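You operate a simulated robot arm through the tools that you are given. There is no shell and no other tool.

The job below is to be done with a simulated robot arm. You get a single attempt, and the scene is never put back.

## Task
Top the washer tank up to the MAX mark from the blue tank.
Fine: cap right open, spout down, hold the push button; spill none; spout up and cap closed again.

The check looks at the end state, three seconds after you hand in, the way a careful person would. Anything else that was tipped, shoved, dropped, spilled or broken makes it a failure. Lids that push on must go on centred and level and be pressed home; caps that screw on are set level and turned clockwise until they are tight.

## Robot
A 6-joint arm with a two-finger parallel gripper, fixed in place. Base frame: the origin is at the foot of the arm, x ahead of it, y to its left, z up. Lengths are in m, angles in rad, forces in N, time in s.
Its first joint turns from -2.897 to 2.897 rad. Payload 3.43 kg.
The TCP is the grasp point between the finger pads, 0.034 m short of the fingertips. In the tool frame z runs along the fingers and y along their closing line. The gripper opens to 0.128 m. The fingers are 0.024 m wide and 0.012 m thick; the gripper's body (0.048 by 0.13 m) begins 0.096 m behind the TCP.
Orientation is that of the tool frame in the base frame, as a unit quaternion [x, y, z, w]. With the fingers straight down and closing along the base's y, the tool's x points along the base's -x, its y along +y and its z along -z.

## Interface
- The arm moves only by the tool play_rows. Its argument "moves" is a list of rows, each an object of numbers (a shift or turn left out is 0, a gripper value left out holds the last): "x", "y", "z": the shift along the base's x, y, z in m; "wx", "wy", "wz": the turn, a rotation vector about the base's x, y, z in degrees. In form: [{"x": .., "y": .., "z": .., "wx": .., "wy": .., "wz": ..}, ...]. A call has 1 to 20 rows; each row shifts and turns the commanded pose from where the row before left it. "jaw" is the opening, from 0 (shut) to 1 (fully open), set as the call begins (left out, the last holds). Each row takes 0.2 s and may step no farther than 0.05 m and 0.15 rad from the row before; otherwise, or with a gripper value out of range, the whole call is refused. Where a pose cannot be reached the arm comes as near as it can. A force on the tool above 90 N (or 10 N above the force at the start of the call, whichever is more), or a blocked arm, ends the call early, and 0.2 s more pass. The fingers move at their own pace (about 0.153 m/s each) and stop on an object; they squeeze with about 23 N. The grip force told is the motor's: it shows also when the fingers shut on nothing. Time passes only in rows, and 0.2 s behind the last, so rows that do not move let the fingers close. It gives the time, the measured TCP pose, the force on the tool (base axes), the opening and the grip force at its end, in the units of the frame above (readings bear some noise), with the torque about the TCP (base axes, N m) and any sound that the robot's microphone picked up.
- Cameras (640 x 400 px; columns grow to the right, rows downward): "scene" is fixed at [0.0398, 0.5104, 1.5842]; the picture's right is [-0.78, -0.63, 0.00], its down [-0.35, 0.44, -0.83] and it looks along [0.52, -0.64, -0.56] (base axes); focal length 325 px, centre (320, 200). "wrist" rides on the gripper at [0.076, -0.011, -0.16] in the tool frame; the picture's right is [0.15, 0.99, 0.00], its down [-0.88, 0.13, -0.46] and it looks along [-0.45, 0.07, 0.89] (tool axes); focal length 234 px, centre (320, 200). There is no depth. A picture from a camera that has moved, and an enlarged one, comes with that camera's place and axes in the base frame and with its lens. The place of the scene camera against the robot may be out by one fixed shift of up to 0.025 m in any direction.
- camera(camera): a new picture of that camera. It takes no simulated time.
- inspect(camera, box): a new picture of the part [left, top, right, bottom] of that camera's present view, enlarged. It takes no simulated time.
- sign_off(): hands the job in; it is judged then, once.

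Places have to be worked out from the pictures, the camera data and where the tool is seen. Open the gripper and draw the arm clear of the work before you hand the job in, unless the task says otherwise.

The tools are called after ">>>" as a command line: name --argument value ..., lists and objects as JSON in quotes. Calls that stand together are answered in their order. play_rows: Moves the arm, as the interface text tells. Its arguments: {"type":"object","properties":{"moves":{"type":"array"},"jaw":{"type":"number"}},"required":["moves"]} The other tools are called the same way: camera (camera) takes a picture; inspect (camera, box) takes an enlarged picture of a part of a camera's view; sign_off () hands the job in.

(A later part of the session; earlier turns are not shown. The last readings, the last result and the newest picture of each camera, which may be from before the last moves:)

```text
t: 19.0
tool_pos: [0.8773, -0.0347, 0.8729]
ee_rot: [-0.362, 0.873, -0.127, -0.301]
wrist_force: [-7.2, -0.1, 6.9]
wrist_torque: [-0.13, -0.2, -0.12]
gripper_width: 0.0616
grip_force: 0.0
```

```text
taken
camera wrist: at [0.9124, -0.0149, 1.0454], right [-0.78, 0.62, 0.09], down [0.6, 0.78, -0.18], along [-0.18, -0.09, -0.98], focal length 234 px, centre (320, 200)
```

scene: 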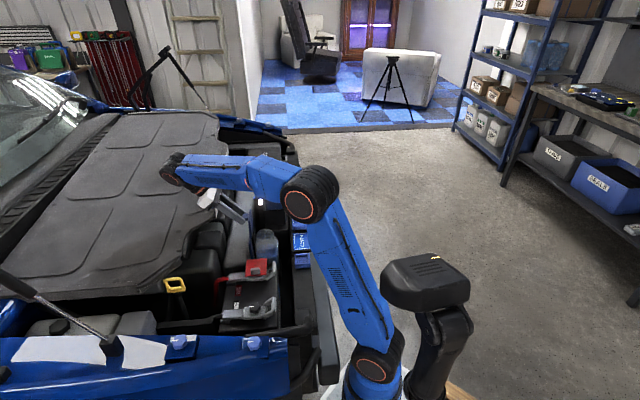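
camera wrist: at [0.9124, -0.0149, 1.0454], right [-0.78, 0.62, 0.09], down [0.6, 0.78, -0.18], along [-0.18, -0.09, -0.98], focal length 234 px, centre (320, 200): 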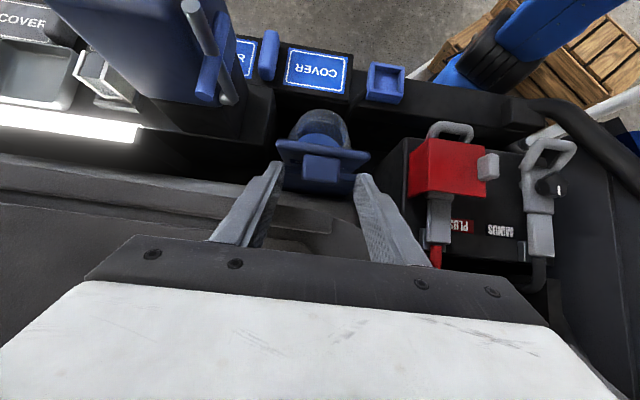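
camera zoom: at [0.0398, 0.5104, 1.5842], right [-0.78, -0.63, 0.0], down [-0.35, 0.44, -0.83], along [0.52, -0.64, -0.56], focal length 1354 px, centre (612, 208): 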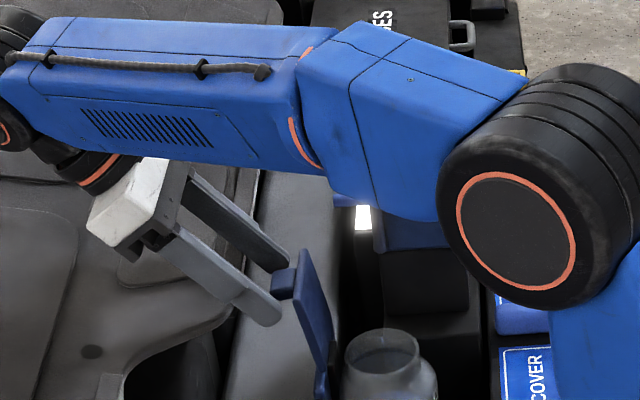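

Clear of the tab. Continuing up and upright.

>>> play_rows --moves '[{"z": 0.015, "wx": 2.86, "wy": -2.8}, {"z": 0.02, "wx": 3.5, "wy": -3.5}, {"z": 0.025, "wx": 4.28, "wy": -4.2}, {"z": 0.03, "wx": 4.28, "wy": -4.2}, {"z": 0.03, "wx": 4.28, "wy": -4.2}, {"z": 0.03, "wx": 4.28, "wy": -4.2}, {"x": -0.02, "y": -0.02, "z": 0.03, "wx": 4.28, "wy": -4.2}, {}]'

>>> camera --camera "scene"

>>> camera --camera "wrist"

```text
t: 20.8
tool_pos: [0.8568, -0.0572, 1.054]
ee_rot: [-0.384, 0.923, 0.003, 0.007]
wrist_force: [0.4, -0.1, -0.4]
wrist_torque: [-0.01, 0.03, 0.0]
gripper_width: 0.0641
grip_force: 0.0
```

```text
taken
```

scene: 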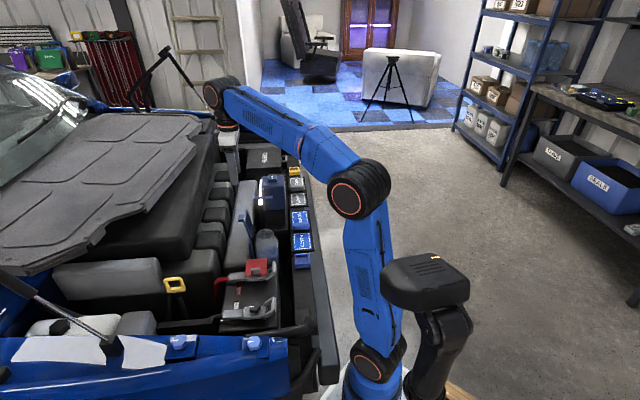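

```text
taken
camera wrist: at [0.8112, -0.1214, 1.2122], right [-0.8, 0.59, 0.0], down [0.53, 0.71, 0.47], along [0.28, 0.38, -0.88], focal length 234 px, centre (320, 200)
```

wrist: 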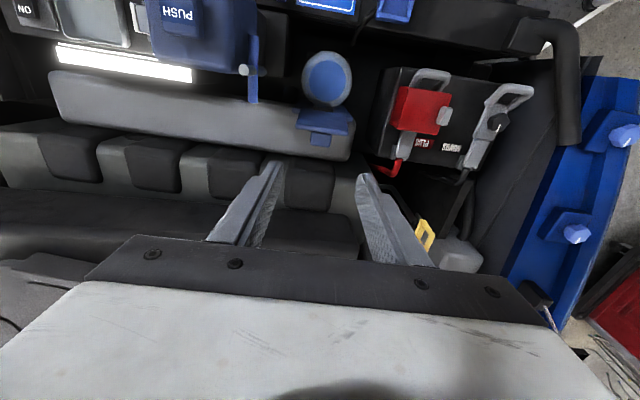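

The scene now shows the big engine cover has shifted; my gripper must have shoved it when the arm ran out of reach. I need to see exactly how it sits now versus at the start.

>>> inspect --camera "scene" --box '[0, 90, 250, 310]'

>>> inspect --camera "scene" --box '[225, 190, 315, 246]'

```text
1.82 times, centred on (125, 200) of scene
camera zoom: at [0.0398, 0.5104, 1.5842], right [-0.78, -0.63, 0.0], down [-0.35, 0.44, -0.83], along [0.52, -0.64, -0.56], focal length 591 px, centre (674, 200)
```

zoom: 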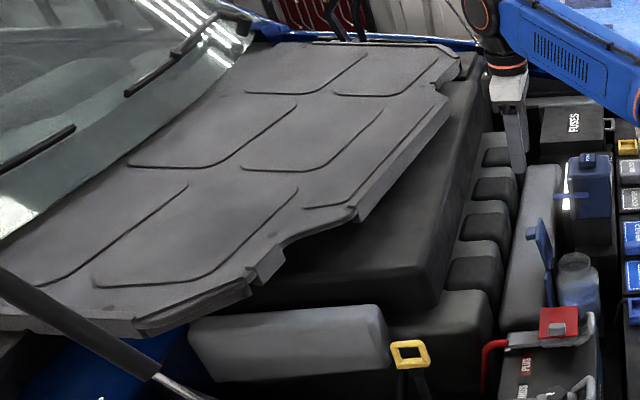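

```text
7.11 times, centred on (270, 218) of scene
camera zoom: at [0.0398, 0.5104, 1.5842], right [-0.78, -0.63, 0.0], down [-0.35, 0.44, -0.83], along [0.52, -0.64, -0.56], focal length 2310 px, centre (676, 72)
```

zoom: 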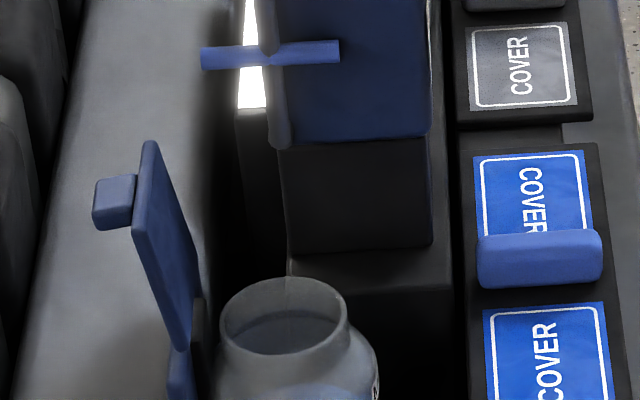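

The cover has clearly been displaced toward the windshield and rotated; I must put it back. First I'll pitch the wrist camera outward from higher up to measure it.

>>> play_rows --moves '[{"x": -0.02, "y": -0.02, "z": 0.03, "wx": 5.71, "wy": -5.6}, {"x": -0.02, "y": -0.02, "z": 0.03, "wx": 5.71, "wy": -5.6}, {"x": -0.02, "y": -0.02, "z": 0.03, "wx": 5.71, "wy": -5.6}, {"z": 0.02, "wx": 5.71, "wy": -5.6}, {"z": 0.02, "wx": 5.71, "wy": -5.6}]' --jaw 0

>>> camera --camera "wrist"

>>> camera --camera "scene"

```text
t: 22.0
tool_pos: [0.7983, -0.1168, 1.1842]
ee_rot: [-0.36, 0.865, 0.138, 0.321]
wrist_force: [-0.1, 0.3, -0.4]
wrist_torque: [0.03, -0.04, 0.01]
gripper_width: 0.0
grip_force: 23.1
```

```text
taken
camera wrist: at [0.6926, -0.2406, 1.2546], right [-0.78, 0.62, -0.09], down [0.17, 0.35, 0.92], along [0.6, 0.7, -0.38], focal length 234 px, centre (320, 200)
```

wrist: 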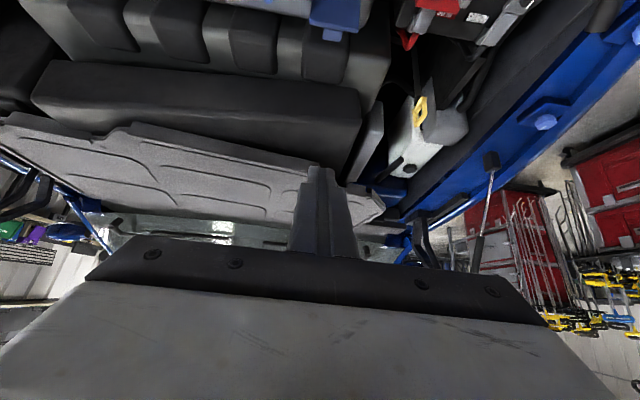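

```text
taken
```

scene: 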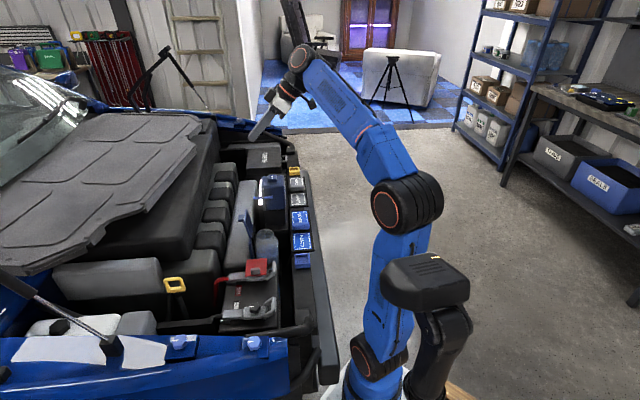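

>>> inspect --camera "wrist" --box '[0, 40, 240, 260]'

>>> inspect --camera "wrist" --box '[240, 60, 460, 260]'

>>> inspect --camera "scene" --box '[0, 180, 200, 305]'

>>> inspect --camera "scene" --box '[60, 95, 260, 220]'

```text
1.82 times, centred on (120, 150) of wrist
camera zoom: at [0.6926, -0.2406, 1.2546], right [-0.78, 0.62, -0.09], down [0.17, 0.35, 0.92], along [0.6, 0.7, -0.38], focal length 426 px, centre (684, 291)
```

zoom: 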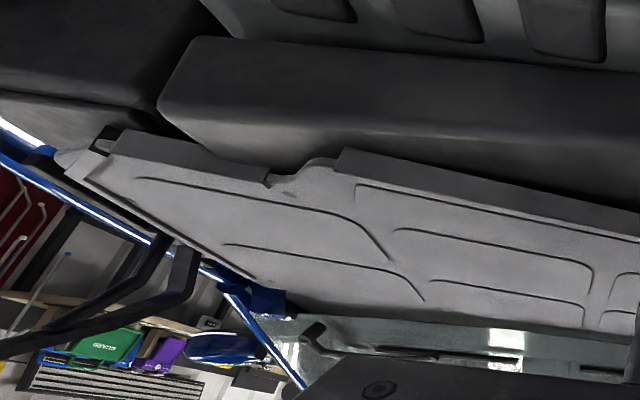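

```text
2.00 times, centred on (350, 160) of wrist
camera zoom: at [0.6926, -0.2406, 1.2546], right [-0.78, 0.62, -0.09], down [0.17, 0.35, 0.92], along [0.6, 0.7, -0.38], focal length 468 px, centre (260, 280)
```

zoom: 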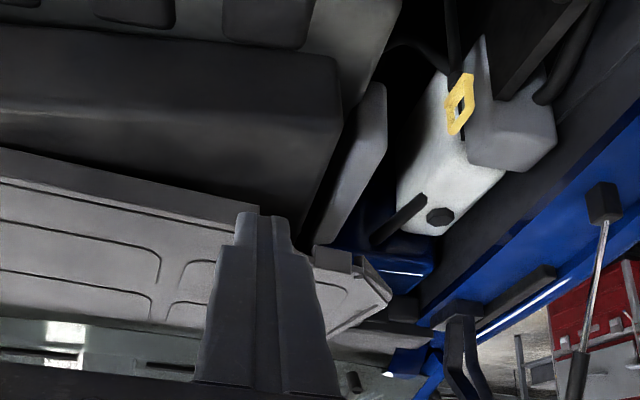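

```text
3.20 times, centred on (100, 242) of scene
camera zoom: at [0.0398, 0.5104, 1.5842], right [-0.78, -0.63, 0.0], down [-0.35, 0.44, -0.83], along [0.52, -0.64, -0.56], focal length 1040 px, centre (1024, 64)
```

zoom: 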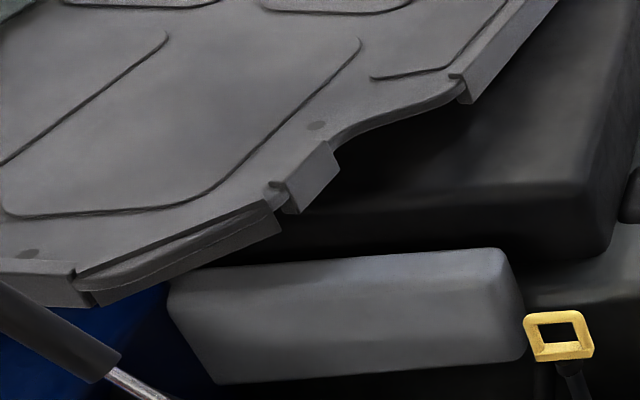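

```text
3.20 times, centred on (160, 158) of scene
camera zoom: at [0.0398, 0.5104, 1.5842], right [-0.78, -0.63, 0.0], down [-0.35, 0.44, -0.83], along [0.52, -0.64, -0.56], focal length 1040 px, centre (832, 336)
```

zoom: 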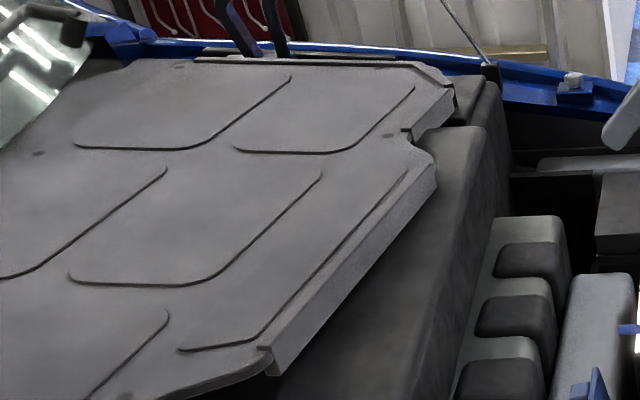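

The cover (a shell with a hanging skirt) now sits about 0.18 m toward the windshield. I'll finish the filling first, since its absence gives clearance, and then bring it back. Next I go above the spout's cross bar, whose free end lies past the tank corner at about (0.891, -0.157, 0.863), with the tool vertical and jaws open 50 mm.

>>> play_rows --moves '[{"x": 0.018, "y": -0.008, "z": -0.02, "wx": -5.71, "wy": 5.6}, {"x": 0.018, "y": -0.008, "z": -0.02, "wx": -5.71, "wy": 5.6}, {"x": 0.018, "y": -0.008, "z": -0.02, "wx": -5.71, "wy": 5.6}, {"x": 0.018, "y": -0.008, "z": -0.03, "wx": -5.71, "wy": 5.6}, {"x": 0.0207, "y": -0.0078, "z": -0.03, "wx": -5.71, "wy": 5.6}, {"z": -0.04}, {}]' --jaw 0.4

>>> camera --camera "wrist"

>>> inspect --camera "wrist" --box '[230, 80, 410, 220]'

>>> inspect --camera "scene" --box '[220, 130, 310, 186]'

```text
t: 23.6
tool_pos: [0.8904, -0.1567, 1.0235]
ee_rot: [-0.384, 0.923, 0.003, 0.006]
wrist_force: [-0.7, -1.2, 0.0]
wrist_torque: [0.01, 0.0, -0.03]
gripper_width: 0.0514
grip_force: 0.1
```

```text
taken
camera wrist: at [0.8441, -0.2208, 1.1816], right [-0.8, 0.59, 0.0], down [0.53, 0.71, 0.47], along [0.28, 0.38, -0.88], focal length 234 px, centre (320, 200)
```

wrist: 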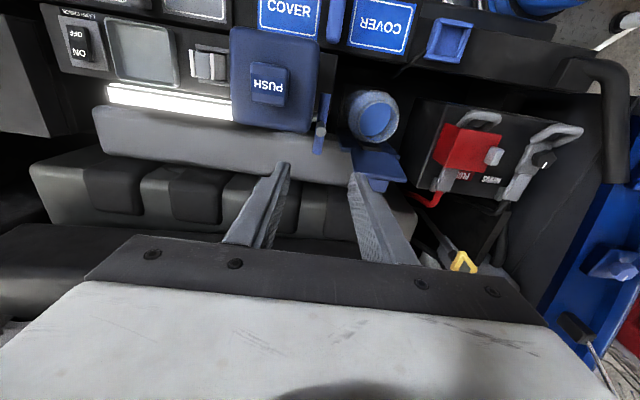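

```text
2.86 times, centred on (320, 150) of wrist
camera zoom: at [0.8441, -0.2208, 1.1816], right [-0.8, 0.59, 0.0], down [0.53, 0.71, 0.47], along [0.28, 0.38, -0.88], focal length 669 px, centre (320, 343)
```

zoom: 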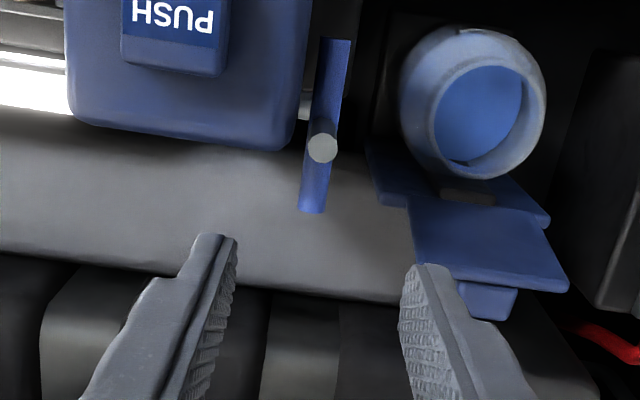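

```text
7.11 times, centred on (265, 158) of scene
camera zoom: at [0.0398, 0.5104, 1.5842], right [-0.78, -0.63, 0.0], down [-0.35, 0.44, -0.83], along [0.52, -0.64, -0.56], focal length 2310 px, centre (711, 499)
```

zoom: 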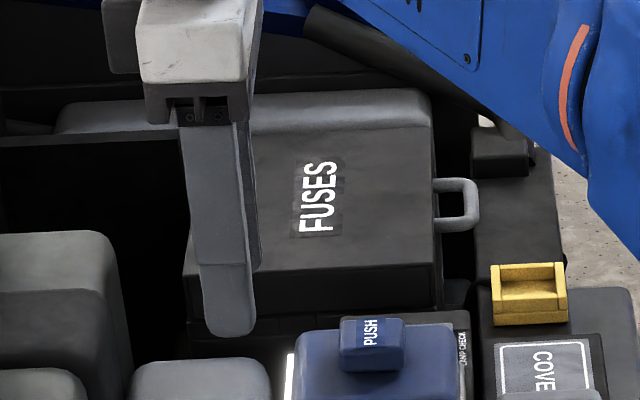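

Bar, tube and fingers line up as computed. I'll descend with the fingers straddling the free end of the bar.

>>> play_rows --moves '[{"z": -0.04}, {"z": -0.035}, {"z": -0.02}, {"z": -0.015}, {}]'

>>> inspect --camera "wrist" --box '[230, 80, 410, 220]'

>>> inspect --camera "scene" --box '[225, 145, 305, 195]'

```text
t: 24.8
tool_pos: [0.8894, -0.1563, 0.9131]
ee_rot: [-0.384, 0.924, 0.003, 0.006]
wrist_force: [0.0, 0.5, 0.3]
wrist_torque: [0.01, -0.01, -0.04]
gripper_width: 0.0512
grip_force: 0.1
```

```text
2.86 times, centred on (320, 150) of wrist
camera zoom: at [0.8434, -0.2201, 1.0715], right [-0.8, 0.59, 0.0], down [0.53, 0.71, 0.47], along [0.28, 0.38, -0.88], focal length 669 px, centre (320, 343)
```

zoom: 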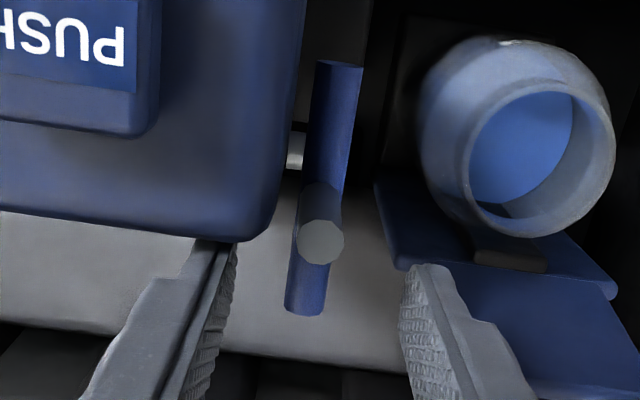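

```text
8.00 times, centred on (265, 170) of scene
camera zoom: at [0.0398, 0.5104, 1.5842], right [-0.78, -0.63, 0.0], down [-0.35, 0.44, -0.83], along [0.52, -0.64, -0.56], focal length 2599 px, centre (760, 440)
```

zoom: 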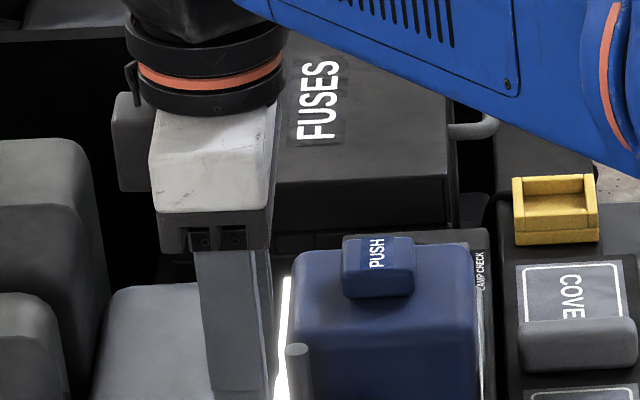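

Straddling cleanly with no contact force. I'll lower the last 26 mm and close on the bar.

>>> play_rows --moves '[{"x": 0.0014, "y": -0.0014, "z": -0.013}, {"z": -0.013}, {}]'

>>> play_rows --moves '[{}, {}, {}]' --jaw 0.03

>>> inspect --camera "wrist" --box '[230, 80, 410, 220]'

>>> inspect --camera "scene" --box '[225, 155, 305, 205]'

```text
t: 25.6
tool_pos: [0.8897, -0.1561, 0.8885]
ee_rot: [-0.383, 0.924, 0.004, 0.006]
wrist_force: [0.3, 0.7, 0.3]
wrist_torque: [-0.03, -0.02, -0.01]
gripper_width: 0.0512
grip_force: 0.2
```

```text
t: 26.4
tool_pos: [0.8899, -0.1554, 0.8879]
ee_rot: [-0.383, 0.924, 0.003, 0.007]
wrist_force: [-0.2, -0.2, 0.5]
wrist_torque: [0.06, -0.05, -0.07]
gripper_width: 0.012
grip_force: 45.3
```

```text
2.86 times, centred on (320, 150) of wrist
camera zoom: at [0.8443, -0.2202, 1.0457], right [-0.8, 0.59, 0.0], down [0.53, 0.71, 0.47], along [0.28, 0.38, -0.88], focal length 669 px, centre (320, 343)
```

zoom: 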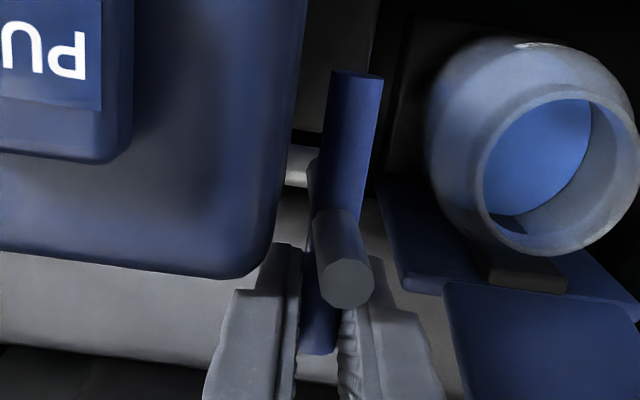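

```text
8.00 times, centred on (265, 180) of scene
camera zoom: at [0.0398, 0.5104, 1.5842], right [-0.78, -0.63, 0.0], down [-0.35, 0.44, -0.83], along [0.52, -0.64, -0.56], focal length 2599 px, centre (760, 360)
```

zoom: 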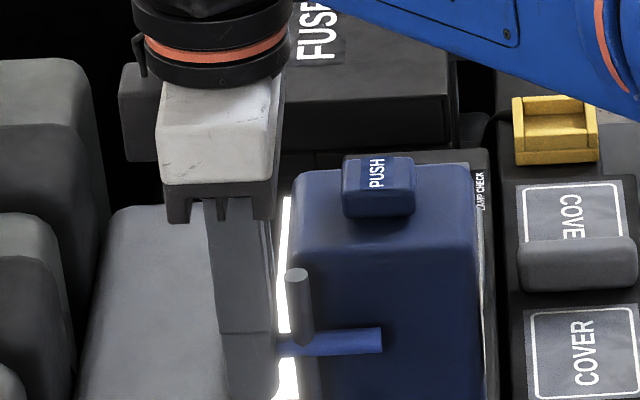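

The bar (12 mm) is gripped. I'll swing it toward the washer along its arc, first 20°, checking forces.

>>> play_rows --moves '[{"x": -0.0034, "y": 0.0033, "z": -0.0002}, {"x": -0.0034, "y": 0.0033, "z": -0.0006}, {"x": -0.0033, "y": 0.0032, "z": -0.001}, {"x": -0.0032, "y": 0.0032, "z": -0.0015}, {}]'

>>> inspect --camera "wrist" --box '[230, 80, 410, 220]'

>>> inspect --camera "scene" --box '[225, 155, 305, 205]'

```text
t: 27.6
tool_pos: [0.879, -0.1445, 0.8839]
ee_rot: [-0.384, 0.923, 0.004, 0.007]
wrist_force: [6.9, 3.5, 1.7]
wrist_torque: [0.12, -0.32, -0.11]
gripper_width: 0.0122
grip_force: 44.8
```

```text
2.86 times, centred on (320, 150) of wrist
camera zoom: at [0.8319, -0.2082, 1.0424], right [-0.8, 0.59, 0.0], down [0.53, 0.71, 0.47], along [0.28, 0.38, -0.88], focal length 669 px, centre (320, 343)
```

zoom: 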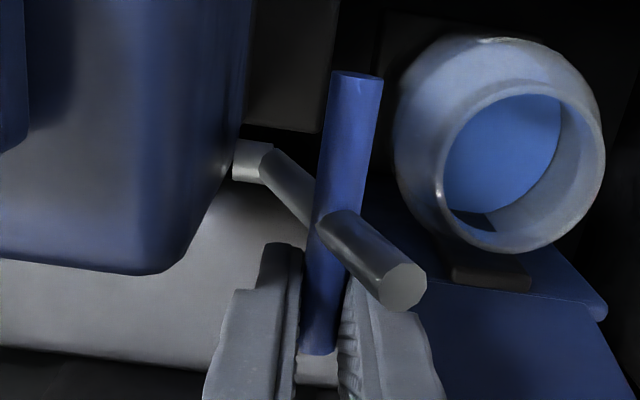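

```text
8.00 times, centred on (265, 180) of scene
camera zoom: at [0.0398, 0.5104, 1.5842], right [-0.78, -0.63, 0.0], down [-0.35, 0.44, -0.83], along [0.52, -0.64, -0.56], focal length 2599 px, centre (760, 360)
```

zoom: 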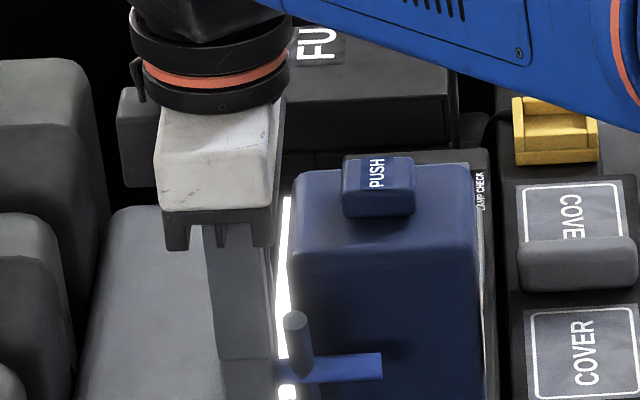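

The spout pivots as predicted with light force. Continuing to about 50°.

>>> play_rows --moves '[{"x": -0.0032, "y": 0.0032, "z": -0.0019}, {"x": -0.0031, "y": 0.003, "z": -0.0023}, {"x": -0.0029, "y": 0.0029, "z": -0.0026}, {"x": -0.0028, "y": 0.0027, "z": -0.003}, {"x": -0.0026, "y": 0.0025, "z": -0.0033}, {"x": -0.0024, "y": 0.0023, "z": -0.0036}, {}]'

>>> inspect --camera "wrist" --box '[230, 80, 410, 220]'

>>> inspect --camera "scene" --box '[225, 165, 305, 215]'

```text
t: 29.2
tool_pos: [0.8595, -0.1268, 0.8666]
ee_rot: [-0.383, 0.924, 0.003, 0.006]
wrist_force: [10.9, 0.1, -5.1]
wrist_torque: [0.48, -0.68, -0.07]
gripper_width: 0.012
grip_force: 45.0
```

```text
2.86 times, centred on (320, 150) of wrist
camera zoom: at [0.8142, -0.1911, 1.0252], right [-0.8, 0.59, 0.0], down [0.53, 0.71, 0.47], along [0.28, 0.38, -0.88], focal length 669 px, centre (320, 343)
```

zoom: 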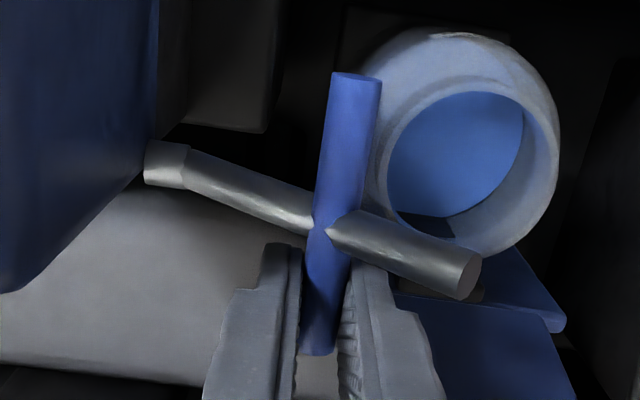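

```text
8.00 times, centred on (265, 190) of scene
camera zoom: at [0.0398, 0.5104, 1.5842], right [-0.78, -0.63, 0.0], down [-0.35, 0.44, -0.83], along [0.52, -0.64, -0.56], focal length 2599 px, centre (760, 280)
```

zoom: 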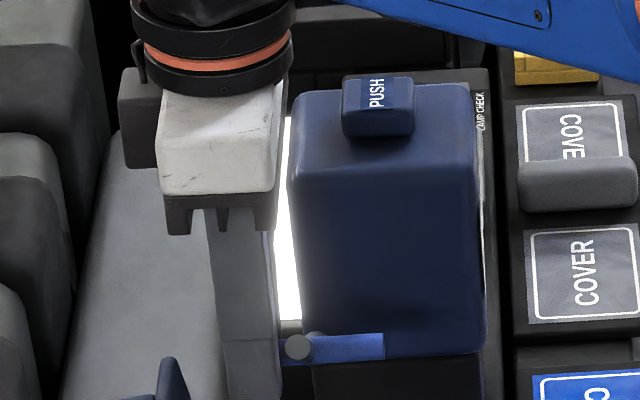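

Continuing down to about 80°.

>>> play_rows --moves '[{"x": -0.0014, "y": 0.0028, "z": -0.0039}, {"x": -0.0019, "y": 0.0018, "z": -0.0041}, {"x": -0.0016, "y": 0.0016, "z": -0.0043}, {"x": -0.0013, "y": 0.0013, "z": -0.0045}, {"x": -0.0011, "y": 0.001, "z": -0.0047}, {"x": -0.0007, "y": 0.0007, "z": -0.0048}, {}]'

>>> inspect --camera "wrist" --box '[230, 80, 410, 220]'

>>> inspect --camera "scene" --box '[225, 175, 305, 225]'

```text
t: 30.8
tool_pos: [0.8516, -0.1184, 0.8413]
ee_rot: [-0.383, 0.924, 0.003, 0.007]
wrist_force: [-1.3, -8.9, 0.9]
wrist_torque: [-0.1, -0.14, -0.08]
gripper_width: 0.0121
grip_force: 44.8
```

```text
2.86 times, centred on (320, 150) of wrist
camera zoom: at [0.8059, -0.1826, 0.9993], right [-0.8, 0.59, 0.0], down [0.53, 0.71, 0.47], along [0.28, 0.38, -0.88], focal length 669 px, centre (320, 343)
```

zoom: 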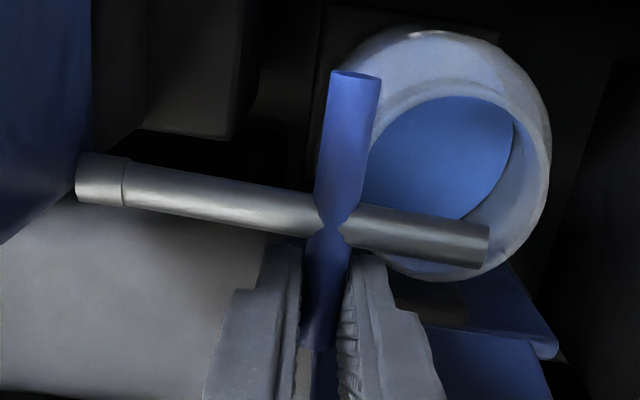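

```text
8.00 times, centred on (265, 200) of scene
camera zoom: at [0.0398, 0.5104, 1.5842], right [-0.78, -0.63, 0.0], down [-0.35, 0.44, -0.83], along [0.52, -0.64, -0.56], focal length 2599 px, centre (760, 200)
```

zoom: 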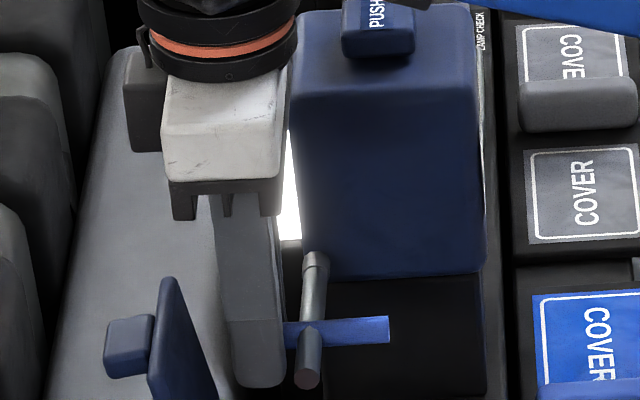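

Nearly level. I'll continue in small steps until the stop is felt.

>>> play_rows --moves '[{"x": -0.0005, "y": 0.0005, "z": -0.0048}, {"x": -0.0001, "y": 0.0001, "z": -0.0049}, {}]'

>>> inspect --camera "scene" --box '[235, 195, 305, 239]'

>>> inspect --camera "wrist" --box '[230, 80, 410, 220]'

```text
t: 31.6
tool_pos: [0.8527, -0.118, 0.8341]
ee_rot: [-0.384, 0.923, 0.002, 0.009]
wrist_force: [11.7, -13.3, 30.0]
wrist_torque: [-0.42, -0.04, -0.05]
gripper_width: 0.012
grip_force: 45.6
```

```text
9.09 times, centred on (270, 217) of scene
camera zoom: at [0.0398, 0.5104, 1.5842], right [-0.78, -0.63, 0.0], down [-0.35, 0.44, -0.83], along [0.52, -0.64, -0.56], focal length 2954 px, centre (774, 46)
```

zoom: 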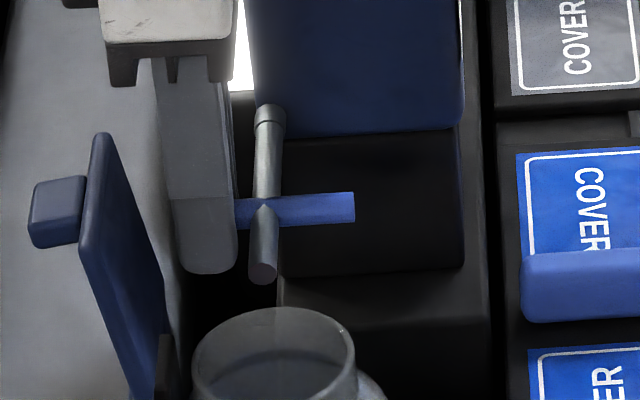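

```text
2.86 times, centred on (320, 150) of wrist
camera zoom: at [0.8049, -0.1821, 0.9915], right [-0.8, 0.6, 0.0], down [0.52, 0.71, 0.47], along [0.28, 0.38, -0.88], focal length 669 px, centre (320, 343)
```

zoom: 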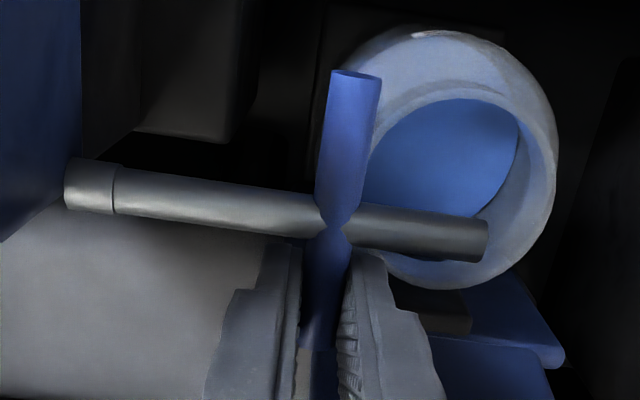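

A stop is felt (30 N), and the spout end now sits over the neck opening, about (0.805, -0.10). I'll relax the force, open the jaws and retreat straight up.

>>> play_rows --moves '[{"z": 0.002}, {}]'

>>> play_rows --moves '[{}, {}, {"z": 0.02}, {"z": 0.04}, {"z": 0.05}, {"z": 0.05}, {"z": 0.05}, {}]' --jaw 0.35

>>> inspect --camera "wrist" --box '[210, 60, 430, 220]'

>>> inspect --camera "scene" --box '[235, 195, 305, 239]'

>>> inspect --camera "scene" --box '[240, 225, 300, 263]'

```text
t: 32.2
tool_pos: [0.8516, -0.1175, 0.8343]
ee_rot: [-0.384, 0.923, 0.003, 0.007]
wrist_force: [15.8, -17.3, 17.5]
wrist_torque: [0.18, -0.72, -0.02]
gripper_width: 0.0123
grip_force: 45.1
```

```text
t: 34.0
tool_pos: [0.854, -0.1183, 1.0461]
ee_rot: [-0.383, 0.924, 0.004, 0.006]
wrist_force: [0.6, 0.3, -0.9]
wrist_torque: [-0.01, -0.04, -0.02]
gripper_width: 0.0446
grip_force: 0.0
```

```text
2.50 times, centred on (320, 140) of wrist
camera zoom: at [0.808, -0.1828, 1.2037], right [-0.8, 0.59, 0.0], down [0.53, 0.71, 0.47], along [0.28, 0.38, -0.88], focal length 585 px, centre (320, 350)
```

zoom: 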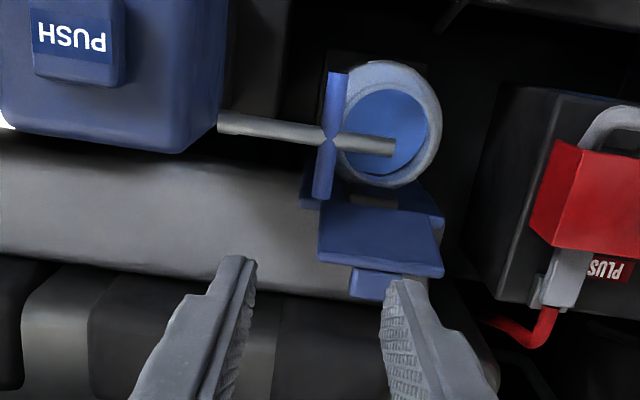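

```text
9.09 times, centred on (270, 217) of scene
camera zoom: at [0.0398, 0.5104, 1.5842], right [-0.78, -0.63, 0.0], down [-0.35, 0.44, -0.83], along [0.52, -0.64, -0.56], focal length 2954 px, centre (774, 46)
```

zoom: 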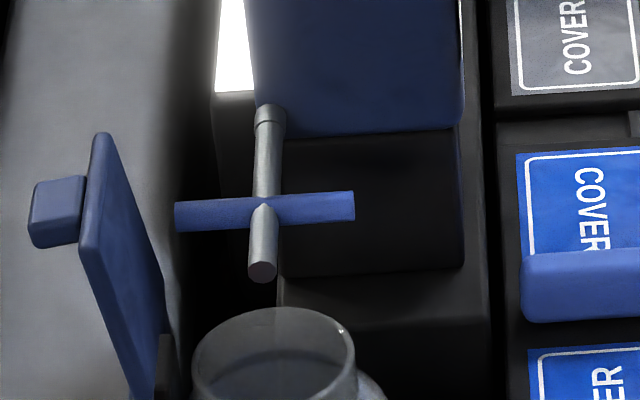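

```text
10.53 times, centred on (270, 244) of scene
camera zoom: at [0.0398, 0.5104, 1.5842], right [-0.78, -0.63, 0.0], down [-0.35, 0.44, -0.83], along [0.52, -0.64, -0.56], focal length 3420 px, centre (846, -263)
```

zoom: 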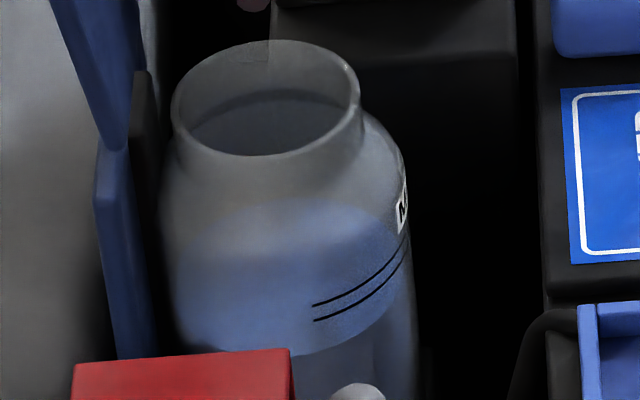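

The spout stays down over the neck. Liquid surface is still roughly 9 mm below the lower MAX line. I'll move closed fingers above the PUSH button at (0.889, -0.242).

>>> play_rows --moves '[{"x": 0.009, "y": -0.031}, {"x": 0.009, "y": -0.031}, {"x": 0.009, "y": -0.031}, {"x": 0.008, "y": -0.0305}, {"z": -0.025}, {"z": -0.02}, {"z": -0.015}, {}]' --jaw 0

>>> inspect --camera "scene" --box '[225, 140, 315, 196]'

>>> inspect --camera "scene" --box '[245, 235, 295, 266]'

>>> inspect --camera "wrist" --box '[210, 60, 430, 220]'

```text
t: 35.8
tool_pos: [0.8876, -0.2409, 0.9827]
ee_rot: [-0.383, 0.924, 0.003, 0.006]
wrist_force: [-0.1, 0.3, 0.1]
wrist_torque: [-0.01, 0.03, -0.01]
gripper_width: 0.0
grip_force: 23.0
```

```text
7.11 times, centred on (270, 168) of scene
camera zoom: at [0.0398, 0.5104, 1.5842], right [-0.78, -0.63, 0.0], down [-0.35, 0.44, -0.83], along [0.52, -0.64, -0.56], focal length 2310 px, centre (676, 428)
```

zoom: 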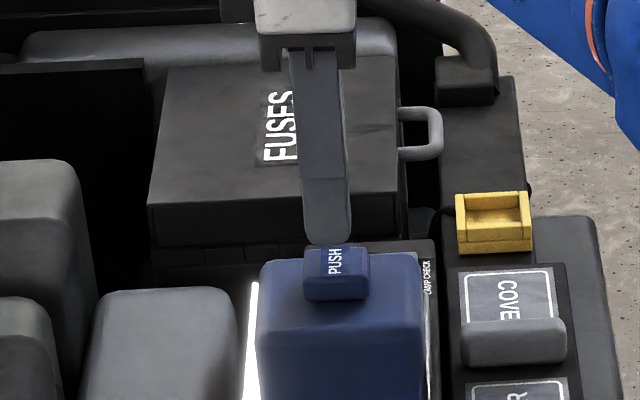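

```text
12.80 times, centred on (270, 250) of scene
camera zoom: at [0.0398, 0.5104, 1.5842], right [-0.78, -0.63, 0.0], down [-0.35, 0.44, -0.83], along [0.52, -0.64, -0.56], focal length 4159 px, centre (960, -446)
```

zoom: 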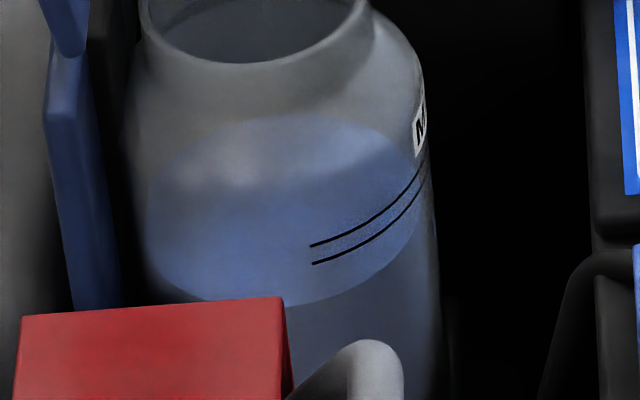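

```text
2.50 times, centred on (320, 140) of wrist
camera zoom: at [0.8412, -0.3049, 1.1415], right [-0.8, 0.59, 0.0], down [0.53, 0.71, 0.47], along [0.28, 0.38, -0.88], focal length 585 px, centre (320, 350)
```

zoom: 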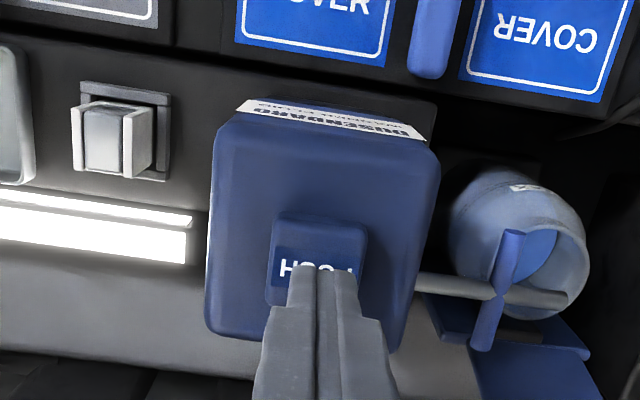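

Fingertips are centred over the button. I'll lower gently to touch it, watching force.

>>> play_rows --moves '[{"z": -0.012}, {"z": -0.003}, {"z": -0.002}]'

```text
t: 36.6
tool_pos: [0.8884, -0.2412, 0.9651]
ee_rot: [-0.383, 0.924, 0.004, 0.006]
wrist_force: [0.2, -0.1, 0.1]
wrist_torque: [0.02, 0.0, 0.0]
gripper_width: 0.0
grip_force: 23.2
```

>>> play_rows --moves '[{"z": -0.003}, {"z": -0.002}]'

>>> inspect --camera "scene" --box '[225, 140, 315, 196]'

```text
t: 37.2
tool_pos: [0.888, -0.2403, 0.9615]
ee_rot: [-0.384, 0.923, 0.004, 0.006]
wrist_force: [-0.3, -1.0, 3.2]
wrist_torque: [-0.09, 0.05, -0.01]
gripper_width: 0.0001
grip_force: 22.6
heard: click
```

```text
7.11 times, centred on (270, 168) of scene
camera zoom: at [0.0398, 0.5104, 1.5842], right [-0.78, -0.63, 0.0], down [-0.35, 0.44, -0.83], along [0.52, -0.64, -0.56], focal length 2310 px, centre (676, 428)
```

zoom: 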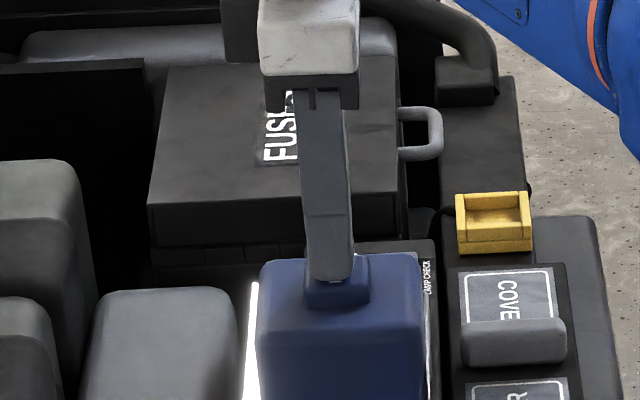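

The button clicked. I'll check the stream and the level immediately.

>>> inspect --camera "scene" --box '[245, 235, 295, 266]'

>>> inspect --camera "scene" --box '[235, 205, 305, 249]'

```text
12.80 times, centred on (270, 250) of scene
camera zoom: at [0.0398, 0.5104, 1.5842], right [-0.78, -0.63, 0.0], down [-0.35, 0.44, -0.83], along [0.52, -0.64, -0.56], focal length 4159 px, centre (960, -446)
```

zoom: 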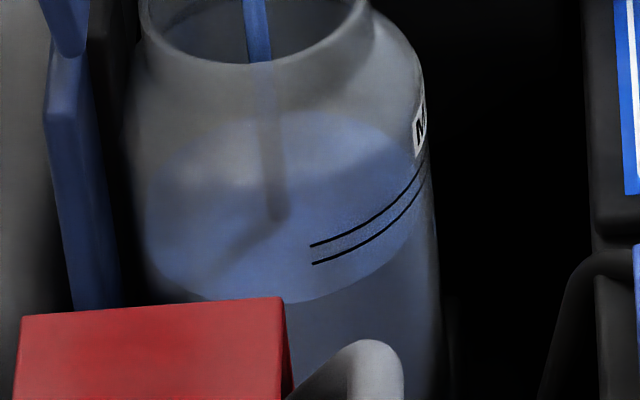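

```text
9.09 times, centred on (270, 227) of scene
camera zoom: at [0.0398, 0.5104, 1.5842], right [-0.78, -0.63, 0.0], down [-0.35, 0.44, -0.83], along [0.52, -0.64, -0.56], focal length 2954 px, centre (774, -46)
```

zoom: 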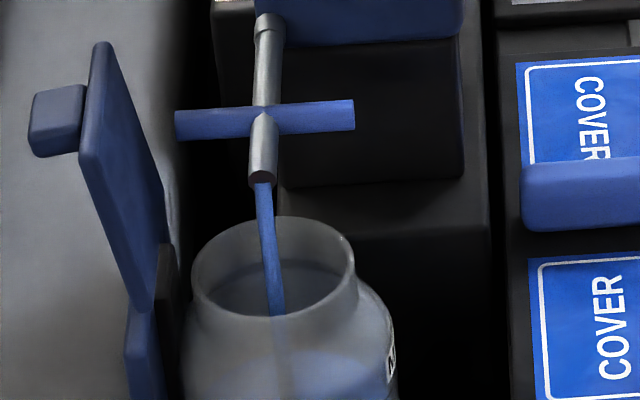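

A stream is falling cleanly into the neck. I'll hold for about 0.6 s and compare the level.

>>> play_rows --moves '[{}, {}]'

>>> inspect --camera "scene" --box '[245, 235, 295, 266]'

```text
t: 37.8
tool_pos: [0.8882, -0.2394, 0.9606]
ee_rot: [-0.384, 0.923, 0.003, 0.006]
wrist_force: [0.8, -1.2, 1.7]
wrist_torque: [-0.05, -0.02, 0.01]
gripper_width: 0.0
grip_force: 23.2
```

```text
12.80 times, centred on (270, 250) of scene
camera zoom: at [0.0398, 0.5104, 1.5842], right [-0.78, -0.63, 0.0], down [-0.35, 0.44, -0.83], along [0.52, -0.64, -0.56], focal length 4159 px, centre (960, -446)
```

zoom: 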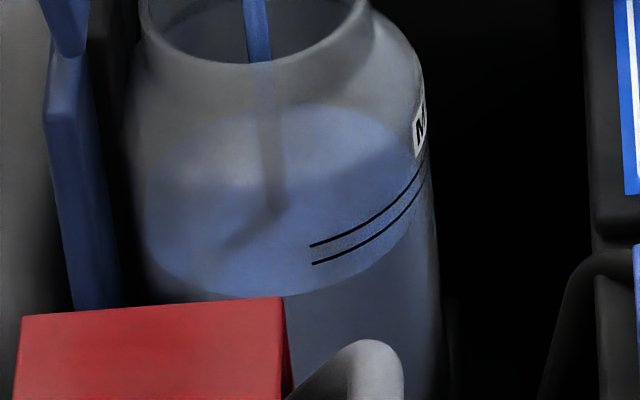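

The level rises about 13 px/s in this view; I need roughly 30 px more. Holding another 1.2 s.

>>> play_rows --moves '[{}, {}, {}, {}, {}]'

>>> inspect --camera "scene" --box '[245, 235, 295, 266]'

```text
t: 39.0
tool_pos: [0.8878, -0.2404, 0.961]
ee_rot: [-0.384, 0.923, 0.004, 0.007]
wrist_force: [0.6, -0.9, 1.9]
wrist_torque: [-0.04, -0.05, 0.0]
gripper_width: 0.0001
grip_force: 23.1
```

```text
12.80 times, centred on (270, 250) of scene
camera zoom: at [0.0398, 0.5104, 1.5842], right [-0.78, -0.63, 0.0], down [-0.35, 0.44, -0.83], along [0.52, -0.64, -0.56], focal length 4159 px, centre (960, -446)
```

zoom: 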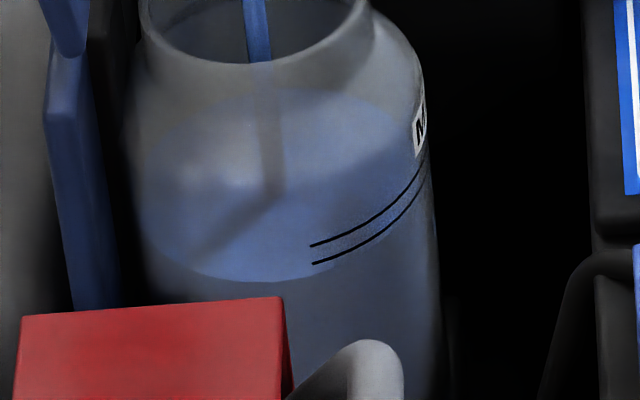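

>>> inspect --camera "scene" --box '[258, 244, 282, 259]'

```text
16.00 times, centred on (270, 252) of scene
camera zoom: at [0.0398, 0.5104, 1.5842], right [-0.78, -0.63, 0.0], down [-0.35, 0.44, -0.83], along [0.52, -0.64, -0.56], focal length 5198 px, centre (1120, -624)
```

zoom: 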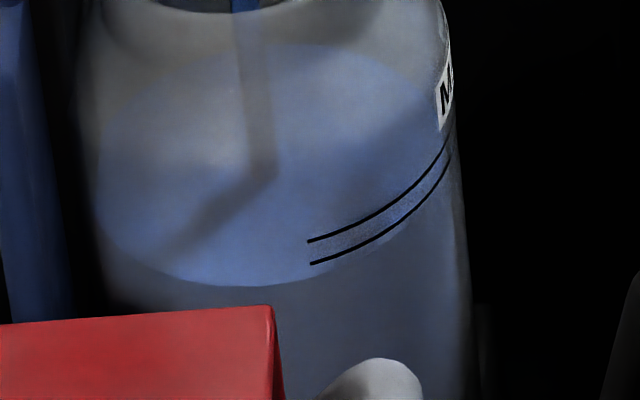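

The level is just under the lower line. Holding about 0.8 s more.

>>> play_rows --moves '[{}, {}, {}]'

>>> inspect --camera "scene" --box '[258, 244, 282, 259]'

```text
t: 39.8
tool_pos: [0.8857, -0.2395, 0.9611]
ee_rot: [-0.384, 0.923, 0.004, 0.007]
wrist_force: [0.1, -0.2, 3.7]
wrist_torque: [-0.06, 0.02, 0.03]
gripper_width: 0.0
grip_force: 23.5
```

```text
16.00 times, centred on (270, 252) of scene
camera zoom: at [0.0398, 0.5104, 1.5842], right [-0.78, -0.63, 0.0], down [-0.35, 0.44, -0.83], along [0.52, -0.64, -0.56], focal length 5198 px, centre (1120, -624)
```

zoom: 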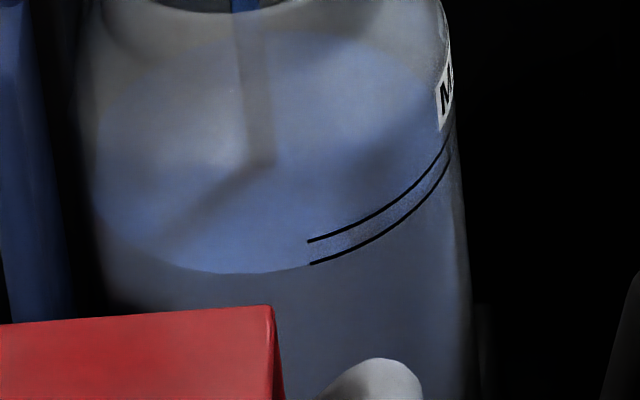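

The surface now meets the lower line. One more short hold to bring it mid-band.

>>> play_rows --moves '[{}]'

>>> inspect --camera "scene" --box '[258, 244, 282, 259]'

```text
t: 40.2
tool_pos: [0.8875, -0.2409, 0.962]
ee_rot: [-0.384, 0.923, 0.004, 0.006]
wrist_force: [0.2, 0.7, 2.0]
wrist_torque: [0.0, -0.01, 0.01]
gripper_width: 0.0
grip_force: 22.7
```

```text
16.00 times, centred on (270, 252) of scene
camera zoom: at [0.0398, 0.5104, 1.5842], right [-0.78, -0.63, 0.0], down [-0.35, 0.44, -0.83], along [0.52, -0.64, -0.56], focal length 5198 px, centre (1120, -624)
```

zoom: 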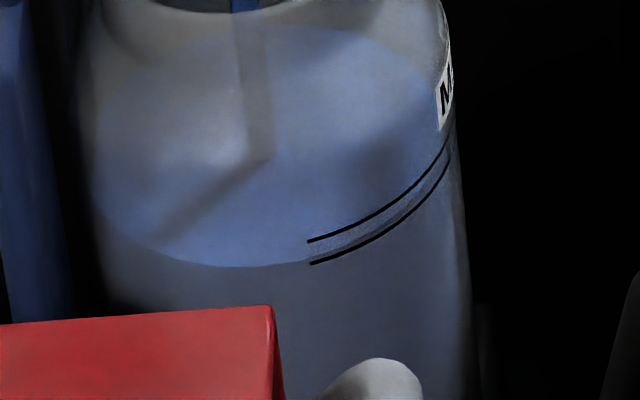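

Between the lines, near the lower third. I'll hold 0.2 s more and then lift off the button.

>>> play_rows --moves '[{}, {"z": 0.01}, {"z": 0.02}, {"z": 0.02}]'

>>> inspect --camera "scene" --box '[258, 244, 282, 259]'

>>> inspect --camera "scene" --box '[235, 205, 305, 249]'

```text
t: 41.2
tool_pos: [0.8878, -0.2394, 1.011]
ee_rot: [-0.383, 0.924, 0.003, 0.006]
wrist_force: [-0.9, 0.0, -0.2]
wrist_torque: [-0.01, 0.0, -0.01]
gripper_width: 0.0001
grip_force: 23.0
```

```text
16.00 times, centred on (270, 252) of scene
camera zoom: at [0.0398, 0.5104, 1.5842], right [-0.78, -0.63, 0.0], down [-0.35, 0.44, -0.83], along [0.52, -0.64, -0.56], focal length 5198 px, centre (1120, -624)
```

zoom: 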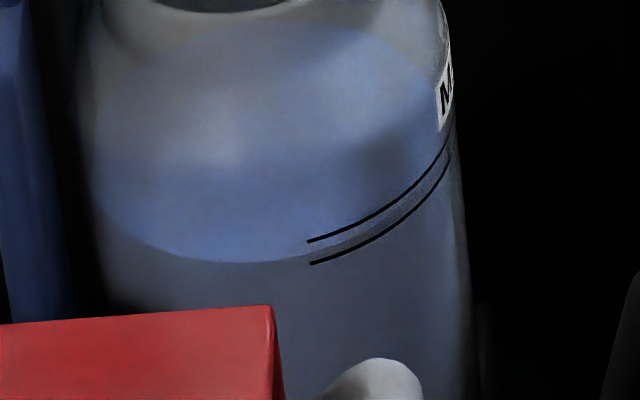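

```text
9.09 times, centred on (270, 227) of scene
camera zoom: at [0.0398, 0.5104, 1.5842], right [-0.78, -0.63, 0.0], down [-0.35, 0.44, -0.83], along [0.52, -0.64, -0.56], focal length 2954 px, centre (774, -46)
```

zoom: 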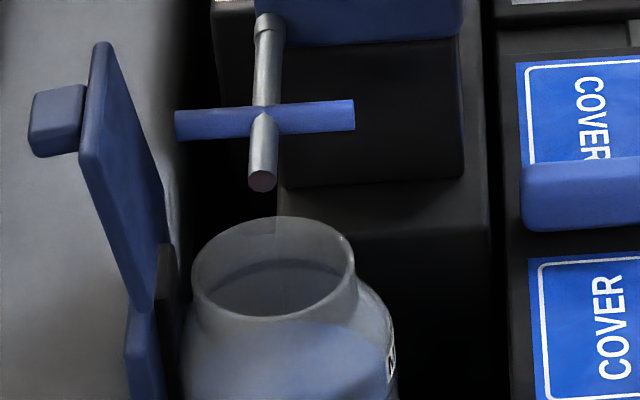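

The stream has stopped with the surface between the lines. I'll verify from the front with the wrist camera (tilted 40°).

>>> play_rows --moves '[{"z": 0.04}, {"x": -0.023, "y": 0.019, "z": 0.02, "wx": 5.71, "wy": -5.6}, {"x": -0.023, "y": 0.019, "wx": 5.71, "wy": -5.6}, {"x": -0.023, "y": 0.019, "wx": 5.71, "wy": -5.6}, {"x": -0.023, "y": 0.019, "wx": 5.71, "wy": -5.6}, {"x": -0.024, "y": 0.019, "wx": 5.71, "wy": -5.6}, {"z": -0.04}, {"z": -0.04}, {"z": -0.03}, {}]'

>>> camera --camera "wrist"

>>> inspect --camera "wrist" --box '[285, 10, 365, 90]'

```text
t: 43.4
tool_pos: [0.7701, -0.1458, 0.9617]
ee_rot: [-0.359, 0.866, 0.136, 0.321]
wrist_force: [-0.6, -1.2, 0.3]
wrist_torque: [0.0, 0.02, 0.0]
gripper_width: 0.0
grip_force: 23.6
```

```text
taken
camera wrist: at [0.6654, -0.2708, 1.0326], right [-0.78, 0.62, -0.09], down [0.17, 0.35, 0.92], along [0.6, 0.7, -0.38], focal length 234 px, centre (320, 200)
```

wrist: 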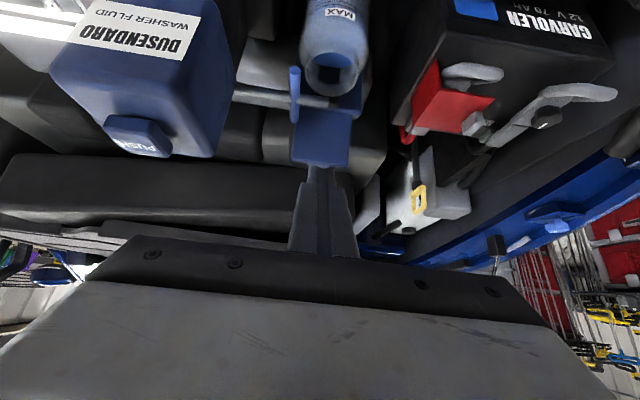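

```text
5.00 times, centred on (325, 50) of wrist
camera zoom: at [0.6654, -0.2708, 1.0326], right [-0.78, 0.62, -0.09], down [0.17, 0.35, 0.92], along [0.6, 0.7, -0.38], focal length 1171 px, centre (295, 950)
```

zoom: 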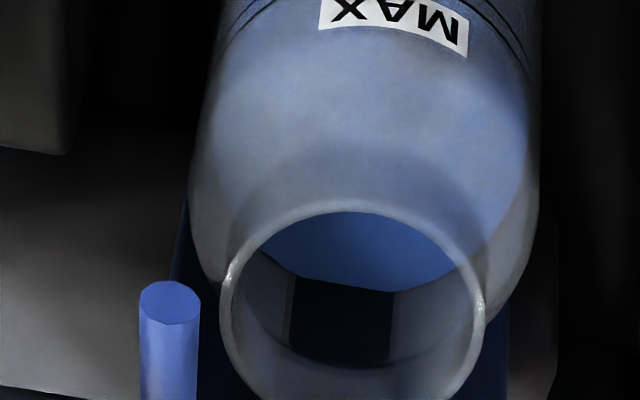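

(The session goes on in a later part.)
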